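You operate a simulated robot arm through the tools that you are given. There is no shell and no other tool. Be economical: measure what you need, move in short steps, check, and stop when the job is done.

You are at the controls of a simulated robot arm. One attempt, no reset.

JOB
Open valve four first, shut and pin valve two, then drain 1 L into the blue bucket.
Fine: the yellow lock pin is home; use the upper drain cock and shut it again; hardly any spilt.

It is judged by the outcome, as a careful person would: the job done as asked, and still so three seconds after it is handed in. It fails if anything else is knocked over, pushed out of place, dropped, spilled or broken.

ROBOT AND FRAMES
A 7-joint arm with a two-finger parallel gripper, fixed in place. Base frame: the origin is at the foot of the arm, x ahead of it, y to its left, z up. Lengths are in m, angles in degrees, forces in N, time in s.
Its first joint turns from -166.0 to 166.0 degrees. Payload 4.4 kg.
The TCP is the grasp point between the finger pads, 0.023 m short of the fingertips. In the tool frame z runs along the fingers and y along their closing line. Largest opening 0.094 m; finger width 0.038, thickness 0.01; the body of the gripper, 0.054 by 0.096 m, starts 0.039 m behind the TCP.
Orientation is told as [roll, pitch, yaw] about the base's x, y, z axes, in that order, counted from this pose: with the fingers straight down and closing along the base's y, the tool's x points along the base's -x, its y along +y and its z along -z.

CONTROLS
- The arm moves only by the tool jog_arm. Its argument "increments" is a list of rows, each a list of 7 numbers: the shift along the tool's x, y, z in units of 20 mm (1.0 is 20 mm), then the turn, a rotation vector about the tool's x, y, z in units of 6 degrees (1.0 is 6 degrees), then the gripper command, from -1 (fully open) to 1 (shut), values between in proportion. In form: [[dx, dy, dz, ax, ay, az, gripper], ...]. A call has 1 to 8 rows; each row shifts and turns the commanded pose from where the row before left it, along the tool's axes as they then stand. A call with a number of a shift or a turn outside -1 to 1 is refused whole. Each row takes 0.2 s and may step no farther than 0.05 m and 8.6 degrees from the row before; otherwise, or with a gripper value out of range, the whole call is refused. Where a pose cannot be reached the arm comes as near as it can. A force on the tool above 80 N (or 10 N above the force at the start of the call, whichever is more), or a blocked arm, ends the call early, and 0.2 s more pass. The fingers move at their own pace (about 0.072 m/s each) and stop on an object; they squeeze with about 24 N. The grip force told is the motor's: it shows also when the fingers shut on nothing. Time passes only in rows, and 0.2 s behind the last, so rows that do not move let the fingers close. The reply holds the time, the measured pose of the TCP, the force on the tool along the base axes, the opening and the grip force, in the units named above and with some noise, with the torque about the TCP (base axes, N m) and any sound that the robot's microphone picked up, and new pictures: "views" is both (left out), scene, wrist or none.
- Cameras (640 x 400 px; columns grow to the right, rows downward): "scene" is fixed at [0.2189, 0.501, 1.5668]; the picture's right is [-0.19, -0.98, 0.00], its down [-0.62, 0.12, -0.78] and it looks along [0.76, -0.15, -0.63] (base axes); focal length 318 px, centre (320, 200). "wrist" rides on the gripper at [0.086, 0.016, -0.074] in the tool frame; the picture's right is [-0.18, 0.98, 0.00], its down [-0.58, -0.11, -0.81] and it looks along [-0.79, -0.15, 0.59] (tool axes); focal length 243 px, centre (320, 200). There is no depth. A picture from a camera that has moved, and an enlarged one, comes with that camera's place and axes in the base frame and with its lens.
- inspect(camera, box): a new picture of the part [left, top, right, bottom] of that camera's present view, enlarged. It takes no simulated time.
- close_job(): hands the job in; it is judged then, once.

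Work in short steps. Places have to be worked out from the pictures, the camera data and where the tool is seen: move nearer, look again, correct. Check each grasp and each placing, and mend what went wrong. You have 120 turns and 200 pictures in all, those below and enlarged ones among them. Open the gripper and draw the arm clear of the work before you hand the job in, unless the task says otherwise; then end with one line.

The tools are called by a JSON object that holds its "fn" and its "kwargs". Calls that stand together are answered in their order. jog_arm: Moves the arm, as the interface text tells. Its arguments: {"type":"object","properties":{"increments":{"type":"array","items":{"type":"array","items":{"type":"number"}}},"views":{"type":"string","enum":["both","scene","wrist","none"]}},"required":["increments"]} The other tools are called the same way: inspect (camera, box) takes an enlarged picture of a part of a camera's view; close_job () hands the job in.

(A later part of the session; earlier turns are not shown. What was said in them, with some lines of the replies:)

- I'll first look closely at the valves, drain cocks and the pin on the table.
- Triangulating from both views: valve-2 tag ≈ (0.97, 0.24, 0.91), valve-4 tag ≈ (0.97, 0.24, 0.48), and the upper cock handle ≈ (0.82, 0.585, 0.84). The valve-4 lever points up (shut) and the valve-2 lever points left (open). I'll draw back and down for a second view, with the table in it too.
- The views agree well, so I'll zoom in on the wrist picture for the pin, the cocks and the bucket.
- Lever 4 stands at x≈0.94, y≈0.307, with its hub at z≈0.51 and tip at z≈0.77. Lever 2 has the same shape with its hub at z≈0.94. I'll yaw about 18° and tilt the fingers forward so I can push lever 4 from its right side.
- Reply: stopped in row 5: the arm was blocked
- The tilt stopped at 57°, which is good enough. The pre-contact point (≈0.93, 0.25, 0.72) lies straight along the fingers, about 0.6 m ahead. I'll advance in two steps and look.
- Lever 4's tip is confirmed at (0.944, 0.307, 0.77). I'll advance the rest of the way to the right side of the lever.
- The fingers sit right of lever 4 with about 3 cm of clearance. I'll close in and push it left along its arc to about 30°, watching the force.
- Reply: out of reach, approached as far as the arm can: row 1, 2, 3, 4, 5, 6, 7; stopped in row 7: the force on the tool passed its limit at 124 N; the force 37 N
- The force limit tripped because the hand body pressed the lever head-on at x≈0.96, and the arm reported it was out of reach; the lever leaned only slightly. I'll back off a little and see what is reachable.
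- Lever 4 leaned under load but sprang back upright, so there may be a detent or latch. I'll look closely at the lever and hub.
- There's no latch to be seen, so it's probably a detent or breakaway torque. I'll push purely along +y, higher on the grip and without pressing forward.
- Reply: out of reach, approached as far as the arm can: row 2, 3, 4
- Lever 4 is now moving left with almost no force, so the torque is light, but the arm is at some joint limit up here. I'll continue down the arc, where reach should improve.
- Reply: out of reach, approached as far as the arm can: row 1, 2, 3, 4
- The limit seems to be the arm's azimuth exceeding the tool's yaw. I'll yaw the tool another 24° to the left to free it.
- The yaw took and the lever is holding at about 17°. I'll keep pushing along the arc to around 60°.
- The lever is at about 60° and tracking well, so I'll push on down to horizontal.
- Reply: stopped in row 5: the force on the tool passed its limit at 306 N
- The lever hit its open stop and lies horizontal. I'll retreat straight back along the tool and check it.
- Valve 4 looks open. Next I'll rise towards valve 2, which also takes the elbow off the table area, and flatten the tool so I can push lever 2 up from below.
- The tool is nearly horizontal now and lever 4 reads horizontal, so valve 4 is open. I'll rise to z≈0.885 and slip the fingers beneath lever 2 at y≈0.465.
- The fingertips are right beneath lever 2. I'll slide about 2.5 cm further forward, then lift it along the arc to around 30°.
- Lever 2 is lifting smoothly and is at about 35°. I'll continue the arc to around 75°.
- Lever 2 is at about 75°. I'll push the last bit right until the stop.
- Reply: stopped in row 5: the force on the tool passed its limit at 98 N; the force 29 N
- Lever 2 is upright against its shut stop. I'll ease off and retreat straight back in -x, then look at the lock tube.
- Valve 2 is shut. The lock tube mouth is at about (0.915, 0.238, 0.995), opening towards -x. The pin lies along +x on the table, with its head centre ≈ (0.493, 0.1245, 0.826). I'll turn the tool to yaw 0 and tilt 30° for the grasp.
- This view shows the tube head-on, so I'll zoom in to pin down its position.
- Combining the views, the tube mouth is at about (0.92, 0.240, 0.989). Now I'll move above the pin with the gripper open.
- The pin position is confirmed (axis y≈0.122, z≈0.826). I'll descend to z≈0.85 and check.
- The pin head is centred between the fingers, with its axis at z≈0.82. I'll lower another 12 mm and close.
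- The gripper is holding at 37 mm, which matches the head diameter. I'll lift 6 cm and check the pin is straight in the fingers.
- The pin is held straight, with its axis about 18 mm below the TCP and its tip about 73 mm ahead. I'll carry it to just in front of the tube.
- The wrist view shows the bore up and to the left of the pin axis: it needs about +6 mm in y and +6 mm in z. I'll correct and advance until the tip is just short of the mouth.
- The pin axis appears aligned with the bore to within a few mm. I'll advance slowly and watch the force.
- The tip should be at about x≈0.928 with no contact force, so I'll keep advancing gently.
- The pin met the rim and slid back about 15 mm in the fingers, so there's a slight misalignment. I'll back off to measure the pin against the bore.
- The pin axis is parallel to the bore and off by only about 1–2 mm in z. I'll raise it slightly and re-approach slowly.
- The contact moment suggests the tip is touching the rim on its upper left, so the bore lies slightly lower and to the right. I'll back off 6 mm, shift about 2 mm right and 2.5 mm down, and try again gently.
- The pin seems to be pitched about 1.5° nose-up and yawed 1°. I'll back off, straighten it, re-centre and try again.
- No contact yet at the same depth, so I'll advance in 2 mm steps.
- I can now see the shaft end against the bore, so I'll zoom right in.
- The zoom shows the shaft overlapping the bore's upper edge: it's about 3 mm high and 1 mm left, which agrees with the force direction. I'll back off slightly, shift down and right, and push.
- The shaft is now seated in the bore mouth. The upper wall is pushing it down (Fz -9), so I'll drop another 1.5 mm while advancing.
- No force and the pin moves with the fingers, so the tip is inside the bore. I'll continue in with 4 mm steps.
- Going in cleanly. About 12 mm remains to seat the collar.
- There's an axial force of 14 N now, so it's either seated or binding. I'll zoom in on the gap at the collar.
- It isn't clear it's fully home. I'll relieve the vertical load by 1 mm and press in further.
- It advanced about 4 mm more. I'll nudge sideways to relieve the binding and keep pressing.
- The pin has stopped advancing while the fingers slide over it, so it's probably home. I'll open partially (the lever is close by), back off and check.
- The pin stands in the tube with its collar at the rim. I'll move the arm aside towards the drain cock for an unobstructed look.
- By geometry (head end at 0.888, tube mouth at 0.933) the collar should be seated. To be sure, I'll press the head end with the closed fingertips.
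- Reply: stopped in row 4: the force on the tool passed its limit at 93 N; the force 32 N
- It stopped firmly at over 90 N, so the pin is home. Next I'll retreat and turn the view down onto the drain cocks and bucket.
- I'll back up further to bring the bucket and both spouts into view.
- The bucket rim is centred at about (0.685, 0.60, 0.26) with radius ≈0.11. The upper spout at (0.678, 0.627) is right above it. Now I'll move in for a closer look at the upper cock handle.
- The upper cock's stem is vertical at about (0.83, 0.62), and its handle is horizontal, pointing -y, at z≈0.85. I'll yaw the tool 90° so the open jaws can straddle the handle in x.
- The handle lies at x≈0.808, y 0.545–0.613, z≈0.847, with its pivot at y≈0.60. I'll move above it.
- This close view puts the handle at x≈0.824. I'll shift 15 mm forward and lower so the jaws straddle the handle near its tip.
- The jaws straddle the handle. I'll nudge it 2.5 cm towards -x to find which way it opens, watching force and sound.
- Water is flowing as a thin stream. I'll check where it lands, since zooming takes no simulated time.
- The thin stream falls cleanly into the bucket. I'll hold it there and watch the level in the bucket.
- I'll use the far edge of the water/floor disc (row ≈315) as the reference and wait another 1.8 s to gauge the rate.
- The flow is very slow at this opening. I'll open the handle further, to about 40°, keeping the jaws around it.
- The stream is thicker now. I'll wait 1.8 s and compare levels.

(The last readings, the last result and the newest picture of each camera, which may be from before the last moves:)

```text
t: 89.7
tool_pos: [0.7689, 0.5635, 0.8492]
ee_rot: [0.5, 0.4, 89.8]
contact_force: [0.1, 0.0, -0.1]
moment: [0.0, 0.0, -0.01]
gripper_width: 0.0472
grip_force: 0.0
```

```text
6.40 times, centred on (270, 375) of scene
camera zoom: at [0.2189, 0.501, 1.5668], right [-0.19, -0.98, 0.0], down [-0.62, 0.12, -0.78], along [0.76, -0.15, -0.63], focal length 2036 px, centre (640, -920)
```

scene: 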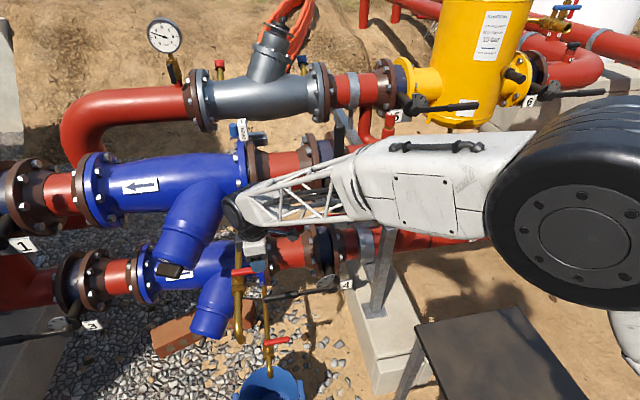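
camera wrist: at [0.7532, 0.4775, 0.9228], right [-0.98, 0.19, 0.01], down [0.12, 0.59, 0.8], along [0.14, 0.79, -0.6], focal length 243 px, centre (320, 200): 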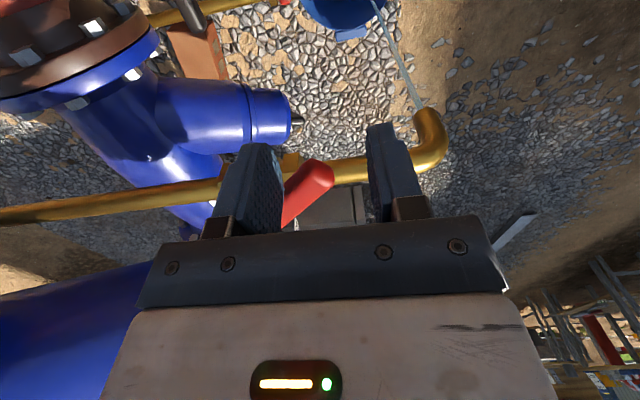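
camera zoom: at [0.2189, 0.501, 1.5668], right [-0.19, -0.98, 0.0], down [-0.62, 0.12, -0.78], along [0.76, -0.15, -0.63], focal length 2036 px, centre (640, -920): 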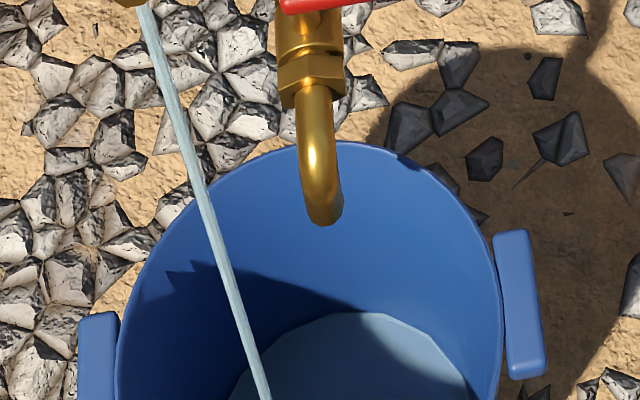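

The level is creeping up, and the 16x zoom gives a finer gauge (edge row 242). I'll wait two more periods.

{"fn": "jog_arm", "kwargs": {"increments": [[0, 0, 0, 0, 0, 0, 0], [0, 0, 0, 0, 0, 0, 0], [0, 0, 0, 0, 0, 0, 0], [0, 0, 0, 0, 0, 0, 0], [0, 0, 0, 0, 0, 0, 0], [0, 0, 0, 0, 0, 0, 0], [0, 0, 0, 0, 0, 0, 0], [0, 0, 0, 0, 0, 0, 0]], "views": "none"}}

{"fn": "jog_arm", "kwargs": {"increments": [[0, 0, 0, 0, 0, 0, 0], [0, 0, 0, 0, 0, 0, 0], [0, 0, 0, 0, 0, 0, 0], [0, 0, 0, 0, 0, 0, 0], [0, 0, 0, 0, 0, 0, 0], [0, 0, 0, 0, 0, 0, 0], [0, 0, 0, 0, 0, 0, 0], [0, 0, 0, 0, 0, 0, 0]], "views": "none"}}

{"fn": "inspect", "kwargs": {"camera": "scene", "box": [255, 380, 287, 400]}}

```text
t: 91.5
tool_pos: [0.7683, 0.5626, 0.849]
ee_rot: [0.4, 0.4, 89.9]
contact_force: [-0.3, -0.2, -1.0]
moment: [0.01, 0.01, -0.04]
gripper_width: 0.047
grip_force: 0.0
```

```text
t: 93.3
tool_pos: [0.7682, 0.5625, 0.8495]
ee_rot: [0.4, 0.4, 89.7]
contact_force: [0.9, -0.6, 0.2]
moment: [0.02, -0.03, 0.01]
gripper_width: 0.0469
grip_force: 0.0
```

```text
16.00 times, centred on (271, 390) of scene
camera zoom: at [0.2189, 0.501, 1.5668], right [-0.19, -0.98, 0.0], down [-0.62, 0.12, -0.78], along [0.76, -0.15, -0.63], focal length 5089 px, centre (1104, -2840)
```

zoom: 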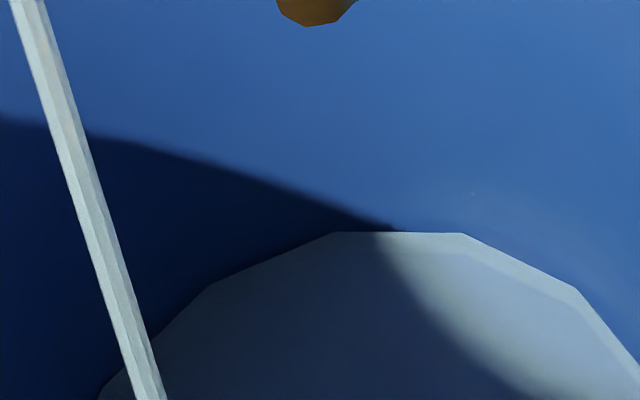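

The edge is rising about 2.8 px/s (242→232). From the bucket geometry 1 L is about 115 px, so the flow is only ≈0.025 L/s. I'll open to about 60° to speed it up.

{"fn": "jog_arm", "kwargs": {"increments": [[-0.35, 0.45, 0, 0, 0, 0, 0], [-0.35, 0.45, 0, 0, 0, 0, 0]], "views": "wrist"}}

{"fn": "jog_arm", "kwargs": {"increments": [[0, 0, 0, 0, 0, 0, 0], [0, 0, 0, 0, 0, 0, 0], [0, 0, 0, 0, 0, 0, 0], [0, 0, 0, 0, 0, 0, 0], [0, 0, 0, 0, 0, 0, 0], [0, 0, 0, 0, 0, 0, 0], [0, 0, 0, 0, 0, 0, 0], [0, 0, 0, 0, 0, 0, 0]], "views": "none"}}

{"fn": "inspect", "kwargs": {"camera": "scene", "box": [255, 380, 287, 400]}}

{"fn": "inspect", "kwargs": {"camera": "scene", "box": [190, 300, 350, 400]}}

```text
t: 93.9
tool_pos: [0.7508, 0.5769, 0.8507]
ee_rot: [0.6, 0.4, 89.7]
contact_force: [0.2, -1.3, 0.5]
moment: [-0.01, -0.04, -0.06]
gripper_width: 0.0474
grip_force: 0.3
camera wrist: at [0.7356, 0.492, 0.924], right [-0.98, 0.19, 0.01], down [0.12, 0.59, 0.8], along [0.14, 0.79, -0.6], focal length 243 px, centre (320, 200)
```

wrist: 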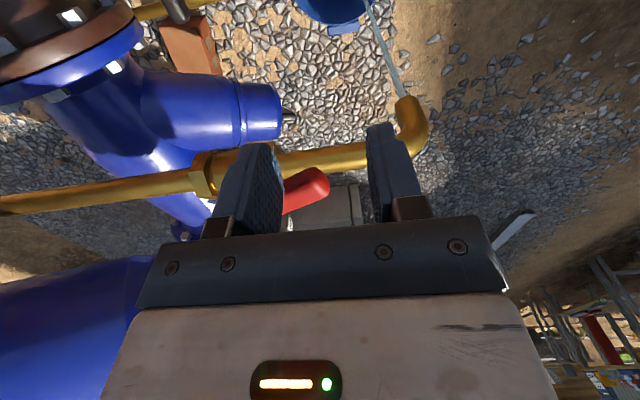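

```text
t: 95.7
tool_pos: [0.7508, 0.5765, 0.8503]
ee_rot: [0.6, 0.4, 89.7]
contact_force: [-0.5, 0.7, -0.5]
moment: [0.02, -0.01, 0.02]
gripper_width: 0.0468
grip_force: 0.1
```

```text
16.00 times, centred on (271, 390) of scene
camera zoom: at [0.2189, 0.501, 1.5668], right [-0.19, -0.98, 0.0], down [-0.62, 0.12, -0.78], along [0.76, -0.15, -0.63], focal length 5089 px, centre (1104, -2840)
```

zoom: 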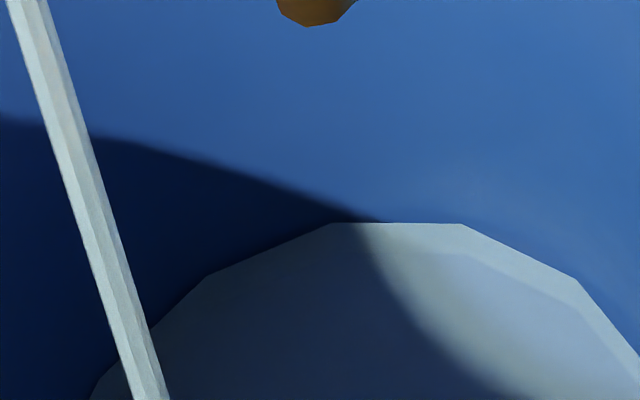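

```text
4.00 times, centred on (270, 350) of scene
camera zoom: at [0.2189, 0.501, 1.5668], right [-0.19, -0.98, 0.0], down [-0.62, 0.12, -0.78], along [0.76, -0.15, -0.63], focal length 1272 px, centre (520, -400)
```

zoom: 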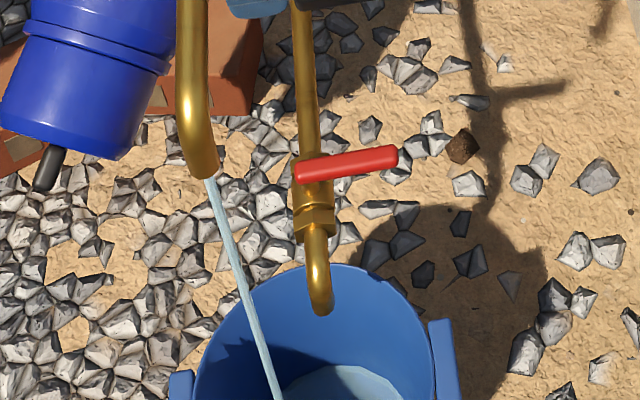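

About 4 px/s now, with roughly 25 px of an estimated 115 done. I'll wait about 9 s more, still well short of 1 L.

{"fn": "jog_arm", "kwargs": {"increments": [[0, 0, 0, 0, 0, 0, 0], [0, 0, 0, 0, 0, 0, 0], [0, 0, 0, 0, 0, 0, 0], [0, 0, 0, 0, 0, 0, 0], [0, 0, 0, 0, 0, 0, 0], [0, 0, 0, 0, 0, 0, 0], [0, 0, 0, 0, 0, 0, 0], [0, 0, 0, 0, 0, 0, 0]], "views": "none"}}

{"fn": "jog_arm", "kwargs": {"increments": [[0, 0, 0, 0, 0, 0, 0], [0, 0, 0, 0, 0, 0, 0], [0, 0, 0, 0, 0, 0, 0], [0, 0, 0, 0, 0, 0, 0], [0, 0, 0, 0, 0, 0, 0], [0, 0, 0, 0, 0, 0, 0], [0, 0, 0, 0, 0, 0, 0], [0, 0, 0, 0, 0, 0, 0]], "views": "none"}}

{"fn": "jog_arm", "kwargs": {"increments": [[0, 0, 0, 0, 0, 0, 0], [0, 0, 0, 0, 0, 0, 0], [0, 0, 0, 0, 0, 0, 0], [0, 0, 0, 0, 0, 0, 0], [0, 0, 0, 0, 0, 0, 0], [0, 0, 0, 0, 0, 0, 0], [0, 0, 0, 0, 0, 0, 0], [0, 0, 0, 0, 0, 0, 0]], "views": "none"}}

{"fn": "jog_arm", "kwargs": {"increments": [[0, 0, 0, 0, 0, 0, 0], [0, 0, 0, 0, 0, 0, 0], [0, 0, 0, 0, 0, 0, 0], [0, 0, 0, 0, 0, 0, 0], [0, 0, 0, 0, 0, 0, 0], [0, 0, 0, 0, 0, 0, 0], [0, 0, 0, 0, 0, 0, 0], [0, 0, 0, 0, 0, 0, 0]], "views": "none"}}

{"fn": "inspect", "kwargs": {"camera": "scene", "box": [255, 380, 287, 400]}}

{"fn": "inspect", "kwargs": {"camera": "scene", "box": [220, 350, 320, 400]}}

```text
t: 97.5
tool_pos: [0.7507, 0.5767, 0.849]
ee_rot: [0.6, 0.4, 89.8]
contact_force: [0.2, 0.1, 0.8]
moment: [0.01, 0.0, 0.0]
gripper_width: 0.047
grip_force: 0.0
```

```text
t: 99.3
tool_pos: [0.751, 0.5772, 0.8502]
ee_rot: [0.5, 0.4, 89.9]
contact_force: [-0.4, -0.5, -0.7]
moment: [-0.01, 0.0, 0.0]
gripper_width: 0.047
grip_force: 0.1
```

```text
t: 101.1
tool_pos: [0.7507, 0.5777, 0.8492]
ee_rot: [0.5, 0.4, 89.9]
contact_force: [0.4, 0.4, -0.1]
moment: [0.0, -0.01, 0.01]
gripper_width: 0.0469
grip_force: 0.0
```

```text
t: 102.9
tool_pos: [0.7501, 0.5767, 0.8509]
ee_rot: [0.7, 0.4, 89.9]
contact_force: [0.5, 1.1, -1.0]
moment: [-0.01, -0.01, 0.0]
gripper_width: 0.0472
grip_force: 0.0
```

```text
16.00 times, centred on (271, 390) of scene
camera zoom: at [0.2189, 0.501, 1.5668], right [-0.19, -0.98, 0.0], down [-0.62, 0.12, -0.78], along [0.76, -0.15, -0.63], focal length 5089 px, centre (1104, -2840)
```

zoom: 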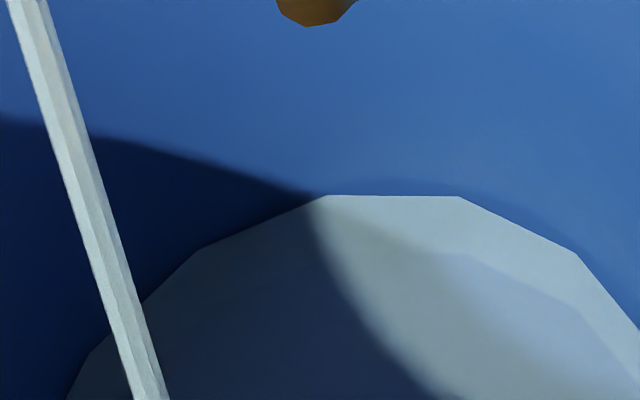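

```text
6.40 times, centred on (270, 375) of scene
camera zoom: at [0.2189, 0.501, 1.5668], right [-0.19, -0.98, 0.0], down [-0.62, 0.12, -0.78], along [0.76, -0.15, -0.63], focal length 2036 px, centre (640, -920)
```

zoom: 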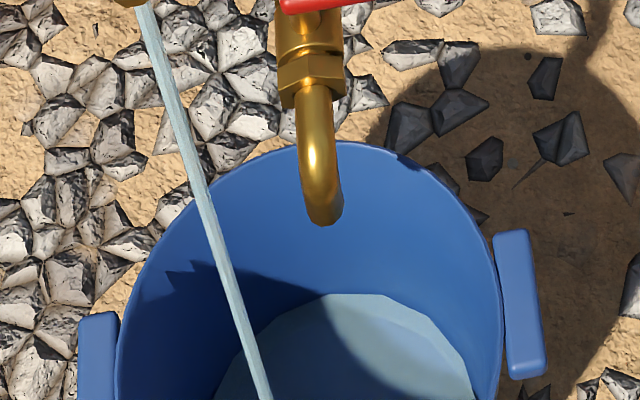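

Re-deriving the scale from the ground level (a rock triangulates to z≈0.02): the bucket floor radius is ≈0.081 and the rim r≈0.113 at z≈0.22. That makes 1 L about 45 mm deep, or ≈93 px, so the target edge row is ≈158. It is at 195 now and rising 3.9 px/s, so I'll wait about 7 s.

{"fn": "jog_arm", "kwargs": {"increments": [[0, 0, 0, 0, 0, 0, 0], [0, 0, 0, 0, 0, 0, 0], [0, 0, 0, 0, 0, 0, 0], [0, 0, 0, 0, 0, 0, 0], [0, 0, 0, 0, 0, 0, 0], [0, 0, 0, 0, 0, 0, 0], [0, 0, 0, 0, 0, 0, 0], [0, 0, 0, 0, 0, 0, 0]], "views": "none"}}

{"fn": "jog_arm", "kwargs": {"increments": [[0, 0, 0, 0, 0, 0, 0], [0, 0, 0, 0, 0, 0, 0], [0, 0, 0, 0, 0, 0, 0], [0, 0, 0, 0, 0, 0, 0], [0, 0, 0, 0, 0, 0, 0], [0, 0, 0, 0, 0, 0, 0], [0, 0, 0, 0, 0, 0, 0], [0, 0, 0, 0, 0, 0, 0]], "views": "none"}}

{"fn": "jog_arm", "kwargs": {"increments": [[0, 0, 0, 0, 0, 0, 0], [0, 0, 0, 0, 0, 0, 0], [0, 0, 0, 0, 0, 0, 0], [0, 0, 0, 0, 0, 0, 0], [0, 0, 0, 0, 0, 0, 0], [0, 0, 0, 0, 0, 0, 0], [0, 0, 0, 0, 0, 0, 0], [0, 0, 0, 0, 0, 0, 0]], "views": "none"}}

{"fn": "inspect", "kwargs": {"camera": "scene", "box": [255, 380, 287, 400]}}

```text
t: 104.7
tool_pos: [0.7513, 0.5771, 0.8501]
ee_rot: [0.6, 0.2, 89.8]
contact_force: [0.6, 0.4, 0.1]
moment: [-0.01, -0.03, 0.0]
gripper_width: 0.0469
grip_force: 0.1
```

```text
t: 106.5
tool_pos: [0.7511, 0.5762, 0.8507]
ee_rot: [0.5, 0.3, 89.9]
contact_force: [0.8, 0.5, 0.3]
moment: [-0.01, 0.0, 0.0]
gripper_width: 0.0471
grip_force: 0.1
```

```text
t: 108.3
tool_pos: [0.7511, 0.577, 0.8499]
ee_rot: [0.5, 0.3, 89.7]
contact_force: [0.7, 0.1, 0.3]
moment: [0.0, -0.01, 0.01]
gripper_width: 0.0471
grip_force: 0.0
```

```text
16.00 times, centred on (271, 390) of scene
camera zoom: at [0.2189, 0.501, 1.5668], right [-0.19, -0.98, 0.0], down [-0.62, 0.12, -0.78], along [0.76, -0.15, -0.63], focal length 5089 px, centre (1104, -2840)
```

zoom: 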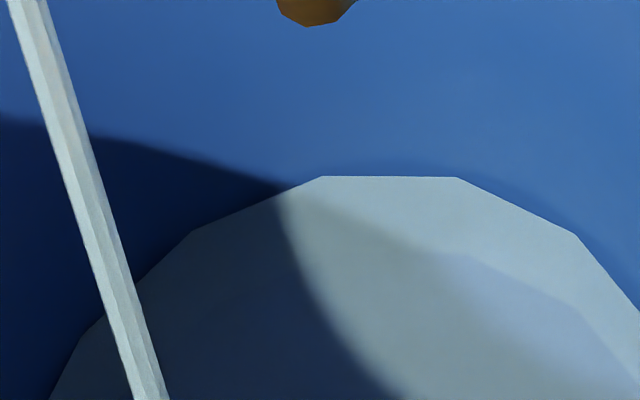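

That's roughly 0.8 L. I'll close the cock now and check the scale before topping up.

{"fn": "jog_arm", "kwargs": {"increments": [[0.2, -0.9, 0, 0, 0, 0, 0], [0.2, -0.9, 0, 0, 0, 0, 0], [0.25, -0.9, 0, 0, 0, 0, 0], [0.25, -0.9, 0, 0, 0, 0, 0], [0.25, -0.75, 0, 0, 0, 0, 0], [0, -0.25, 0, 0, 0, 0, 0]], "views": "wrist"}}

{"fn": "inspect", "kwargs": {"camera": "scene", "box": [190, 300, 350, 400]}}

```text
t: 109.2
tool_pos: [0.8087, 0.5577, 0.8469]
ee_rot: [1.2, 0.9, 90.0]
contact_force: [-47.8, -40.7, 16.5]
moment: [-0.2, 1.07, 2.75]
gripper_width: 0.0897
grip_force: 23.8
stopped in row 4: the force on the tool passed its limit at 126 N (the readings are from after the stop); the commanded pose is now the measured one
camera wrist: at [0.7946, 0.4732, 0.9218], right [-0.98, 0.18, 0.02], down [0.12, 0.59, 0.79], along [0.14, 0.78, -0.61], focal length 243 px, centre (320, 200)
```

wrist: 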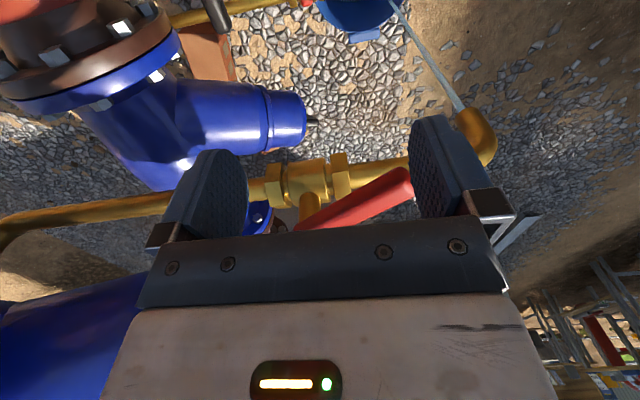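

```text
4.00 times, centred on (270, 350) of scene
camera zoom: at [0.2189, 0.501, 1.5668], right [-0.19, -0.98, 0.0], down [-0.62, 0.12, -0.78], along [0.76, -0.15, -0.63], focal length 1272 px, centre (520, -400)
```

zoom: 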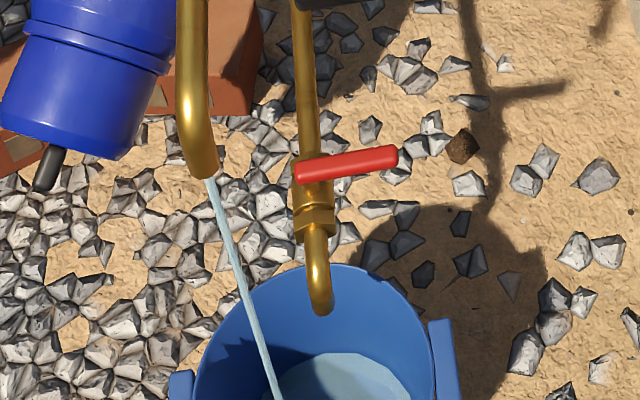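

The finger jammed end-on against the handle tip and the cock is still about 60° open. Moving along the tip's own arc (mostly -y first) should carry it closed, so I'll do that at once.

{"fn": "jog_arm", "kwargs": {"increments": [[0.8, -0.3, 0, 0, 0, 0, 0], [0.75, -0.5, 0, 0, 0, 0, 0], [0.4, -0.85, 0, 0, 0, 0, 0], [0.1, -1, 0, 0, 0, 0, 0]], "views": "wrist"}}

```text
t: 110.2
tool_pos: [0.8646, 0.519, 0.8481]
ee_rot: [0.9, 0.7, 90.0]
contact_force: [-0.5, 0.4, 0.5]
moment: [0.0, -0.01, -0.04]
gripper_width: 0.0468
grip_force: 0.1
camera wrist: at [0.8509, 0.4341, 0.9237], right [-0.98, 0.18, 0.01], down [0.12, 0.59, 0.8], along [0.14, 0.79, -0.6], focal length 243 px, centre (320, 200)
```

wrist: 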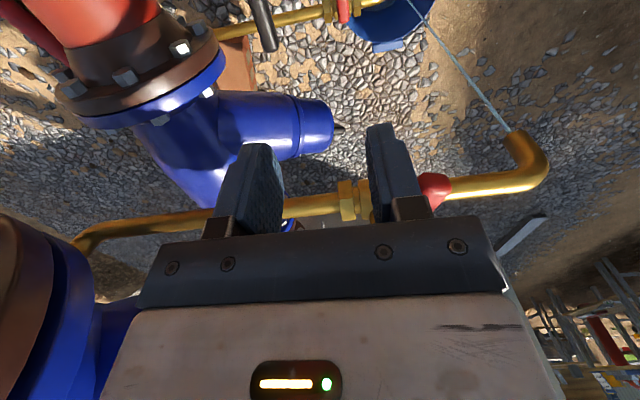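

{"fn": "inspect", "kwargs": {"camera": "scene", "box": [190, 240, 350, 400]}}

{"fn": "inspect", "kwargs": {"camera": "wrist", "box": [330, 100, 530, 220]}}

```text
2.50 times, centred on (270, 320) of scene
camera zoom: at [0.2189, 0.501, 1.5668], right [-0.19, -0.98, 0.0], down [-0.62, 0.12, -0.78], along [0.76, -0.15, -0.63], focal length 795 px, centre (445, -100)
```

zoom: 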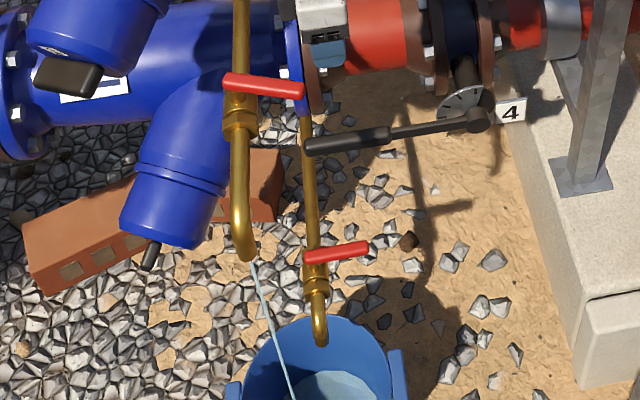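

```text
3.20 times, centred on (430, 160) of wrist
camera zoom: at [0.8509, 0.4341, 0.9237], right [-0.98, 0.18, 0.01], down [0.12, 0.59, 0.8], along [0.14, 0.79, -0.6], focal length 776 px, centre (-32, 328)
```

zoom: 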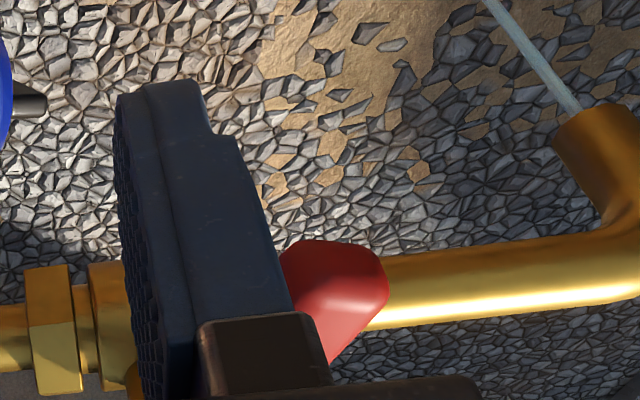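

The handle is now within about 20° of shut, but the tip slipped outside the jaw. I'll swing around its end, straddle it again and push the last bit.

{"fn": "jog_arm", "kwargs": {"increments": [[0.9, 0.3, 0, 0, 0, 0, 0], [0, 1, 0, 0, 0, 0, 0], [0, 1, 0, 0, 0, 0, 0], [-0.8, 0.7, 0, 0, 0, 0, 0], [-1, 0, 0, 0, 0, 0, 0], [0, -0.9, 0, 0, 0, 0, 0], [0, -0.8, 0, 0, 0, 0, 0], [0, -0.4, 0, 0, 0, 0, 0]], "views": "wrist"}}

{"fn": "inspect", "kwargs": {"camera": "scene", "box": [190, 240, 350, 400]}}

```text
t: 112.0
tool_pos: [0.8461, 0.5379, 0.846]
ee_rot: [1.0, 0.8, 90.1]
contact_force: [-9.4, 1.2, 1.3]
moment: [-0.04, 0.09, 0.12]
gripper_width: 0.0508
grip_force: 4.6
camera wrist: at [0.8311, 0.452, 0.9211], right [-0.98, 0.18, 0.01], down [0.12, 0.59, 0.8], along [0.14, 0.78, -0.6], focal length 243 px, centre (320, 200)
```

wrist: 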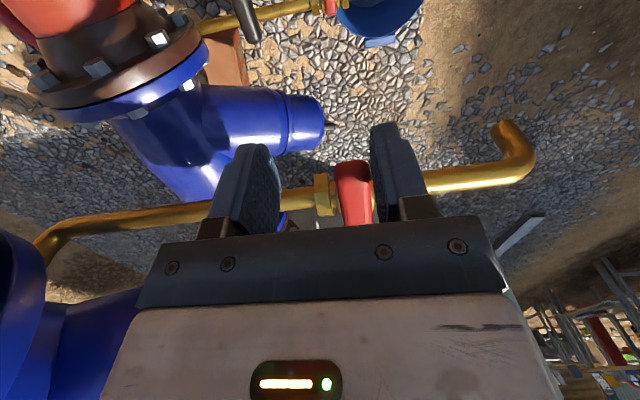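

```text
2.50 times, centred on (270, 320) of scene
camera zoom: at [0.2189, 0.501, 1.5668], right [-0.19, -0.98, 0.0], down [-0.62, 0.12, -0.78], along [0.76, -0.15, -0.63], focal length 795 px, centre (445, -100)
```

zoom: 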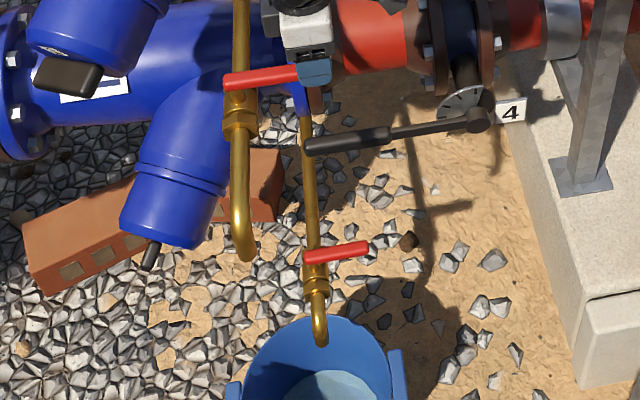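

Flow has stopped and the handle is back on its stop. I'll read the level.

{"fn": "inspect", "kwargs": {"camera": "scene", "box": [255, 380, 287, 400]}}

```text
16.00 times, centred on (271, 390) of scene
camera zoom: at [0.2189, 0.501, 1.5668], right [-0.19, -0.98, 0.0], down [-0.62, 0.12, -0.78], along [0.76, -0.15, -0.63], focal length 5089 px, centre (1104, -2840)
```

zoom: 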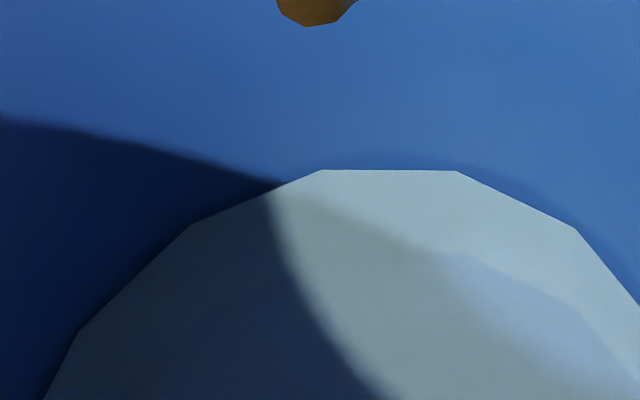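

The edge is at row 170, about 81 px up, or roughly 0.87 L by my scale. I'll lift off and view the bucket from the side to verify that scale.

{"fn": "jog_arm", "kwargs": {"increments": [[0, 0.15, -1, 0, 0, 0, 0], [0, 0, -1, 0, 0, 0, 0], [0, 1, -1, 0, 0, 0, 0], [1, 1, -0.4, 0, 0, 0, 0], [1, 1, -0.4, 0, 0, 0, 0], [1, 1, -0.4, 0, 0, 0, 0], [1, 1, 0, 0, 0, 0, 0], [1, 1, 0, 0, 0, 0, 0]], "views": "none"}}

{"fn": "jog_arm", "kwargs": {"increments": [[1, 0, 0, 0, 0, 0, 0], [1, 0, 0, 0, 0, 0, 0], [1, 0, 0, 0, 0, 0, 0], [1, 0, 0, 0, 0, 0, 0], [1, 0, 0, 0, 0, 0, 0], [1, 0, 0, 0, 0, 0, 0], [1, 0, 0, 0, 0, 0, 0], [1, 0, 0, 0, 0, 0, 0]], "views": "wrist"}}

{"fn": "inspect", "kwargs": {"camera": "wrist", "box": [260, 20, 380, 130]}}

```text
t: 113.8
tool_pos: [0.7232, 0.4373, 0.9341]
ee_rot: [1.1, 0.9, 90.0]
contact_force: [0.8, -1.0, 0.1]
moment: [-0.02, 0.03, -0.04]
gripper_width: 0.0469
grip_force: 0.0
```

```text
t: 115.6
tool_pos: [0.7228, 0.2779, 0.9352]
ee_rot: [0.8, 0.7, 90.0]
contact_force: [-0.2, -0.5, 0.3]
moment: [0.0, 0.01, -0.03]
gripper_width: 0.0471
grip_force: 0.1
camera wrist: at [0.7085, 0.1926, 1.0109], right [-0.98, 0.18, 0.01], down [0.12, 0.59, 0.8], along [0.14, 0.78, -0.6], focal length 243 px, centre (320, 200)
```

wrist: 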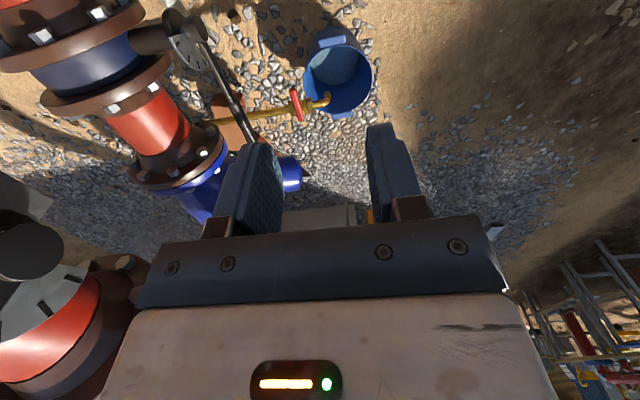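

```text
3.64 times, centred on (320, 75) of wrist
camera zoom: at [0.7085, 0.1926, 1.0109], right [-0.98, 0.18, 0.01], down [0.12, 0.59, 0.8], along [0.14, 0.78, -0.6], focal length 882 px, centre (320, 654)
```

zoom: 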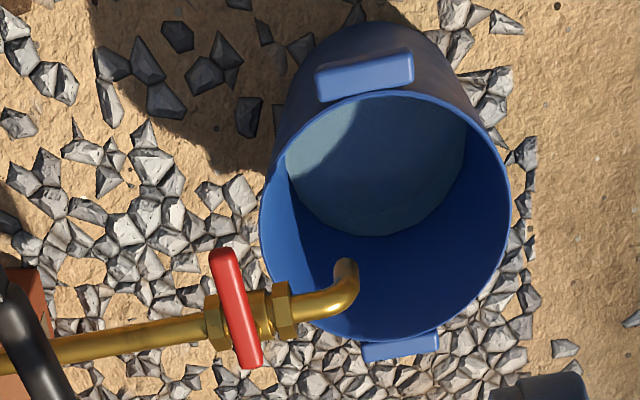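

From the side, the water surface is at z≈0.049 with r≈0.096, and the bucket floor at z≈0.006. My earlier polygon count was off (16 sides, not 14). The corrected estimate is ≈1.1 L, so the amount is about right and needs no top-up. I'll open the gripper, draw clear and check everything a last time.

{"fn": "jog_arm", "kwargs": {"increments": [[0.5, 1, -0.8, 0, 0, 0, -1], [0.5, 1, -0.8, 0, 0, 0, -1], [0.5, 1, -0.8, 0, 0, 0, -1], [0.5, 1, -0.8, 0, 0, 0, -1], [0.5, 1, -0.8, 0, 0, 0, -1], [0.5, 1, -0.8, 0, 0, 0, -1], [0.5, 1, -0.8, 0, 0, 0, -1], [0.5, 1, -0.8, 0, 0, 0, -1]], "views": "none"}}

{"fn": "inspect", "kwargs": {"camera": "scene", "box": [190, 130, 400, 265]}}

{"fn": "inspect", "kwargs": {"camera": "scene", "box": [180, 250, 360, 400]}}

{"fn": "inspect", "kwargs": {"camera": "scene", "box": [255, 380, 287, 400]}}

```text
t: 117.4
tool_pos: [0.566, 0.1992, 1.0671]
ee_rot: [0.9, 0.7, 90.1]
contact_force: [0.4, -0.6, -0.4]
moment: [0.01, 0.02, -0.01]
gripper_width: 0.0939
grip_force: 0.0
```

```text
2.96 times, centred on (295, 198) of scene
camera zoom: at [0.2189, 0.501, 1.5668], right [-0.19, -0.98, 0.0], down [-0.62, 0.12, -0.78], along [0.76, -0.15, -0.63], focal length 942 px, centre (394, 207)
```

zoom: 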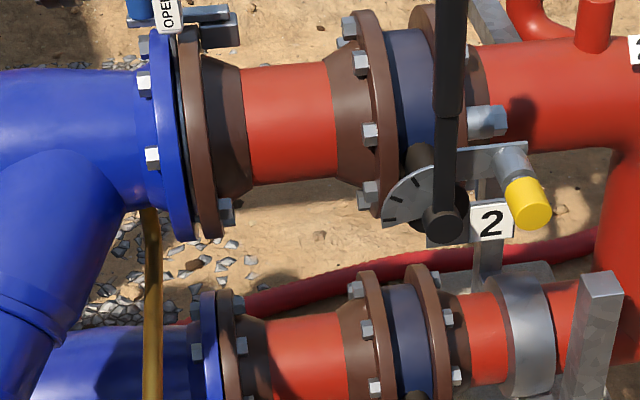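

```text
2.67 times, centred on (270, 325) of scene
camera zoom: at [0.2189, 0.501, 1.5668], right [-0.19, -0.98, 0.0], down [-0.62, 0.12, -0.78], along [0.76, -0.15, -0.63], focal length 848 px, centre (453, -133)
```

zoom: 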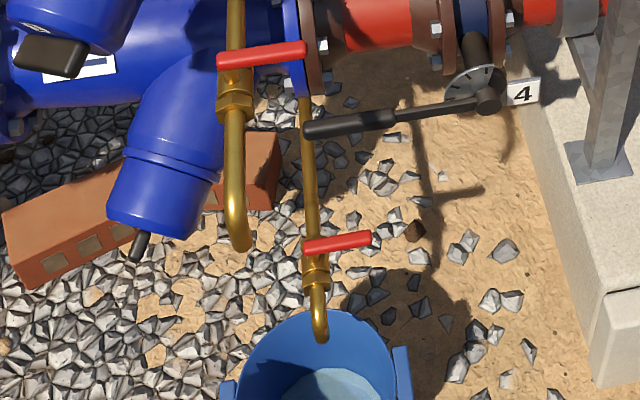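

```text
16.00 times, centred on (271, 390) of scene
camera zoom: at [0.2189, 0.501, 1.5668], right [-0.19, -0.98, 0.0], down [-0.62, 0.12, -0.78], along [0.76, -0.15, -0.63], focal length 5089 px, centre (1104, -2840)
```

zoom: 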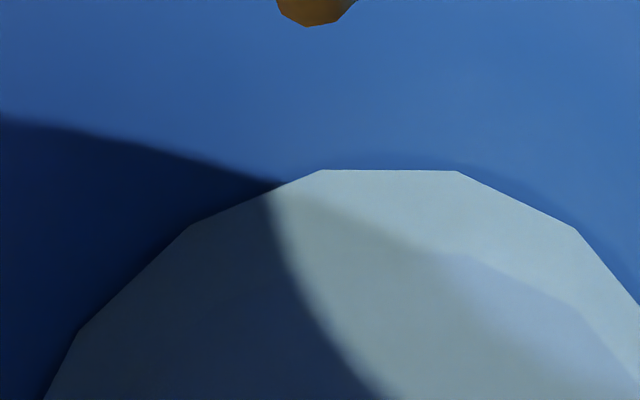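

Everything checks out: valve 4 is open, valve 2 is upright with the yellow pin home, the upper cock is shut with no drip, and the water level is steady with no spill visible. The arm is clear and the gripper open, so I'm handing in.

{"fn": "close_job", "kwargs": {}}

```text
The job is handed in.
```

Job handed in: valve 4 was opened first, then valve 2 was shut with its yellow pin fully home, and about 1.1 L (estimated from the water level, so it could be 10% or so out) was drained into the blue bucket through the upper cock, which is shut again with no spill visible.
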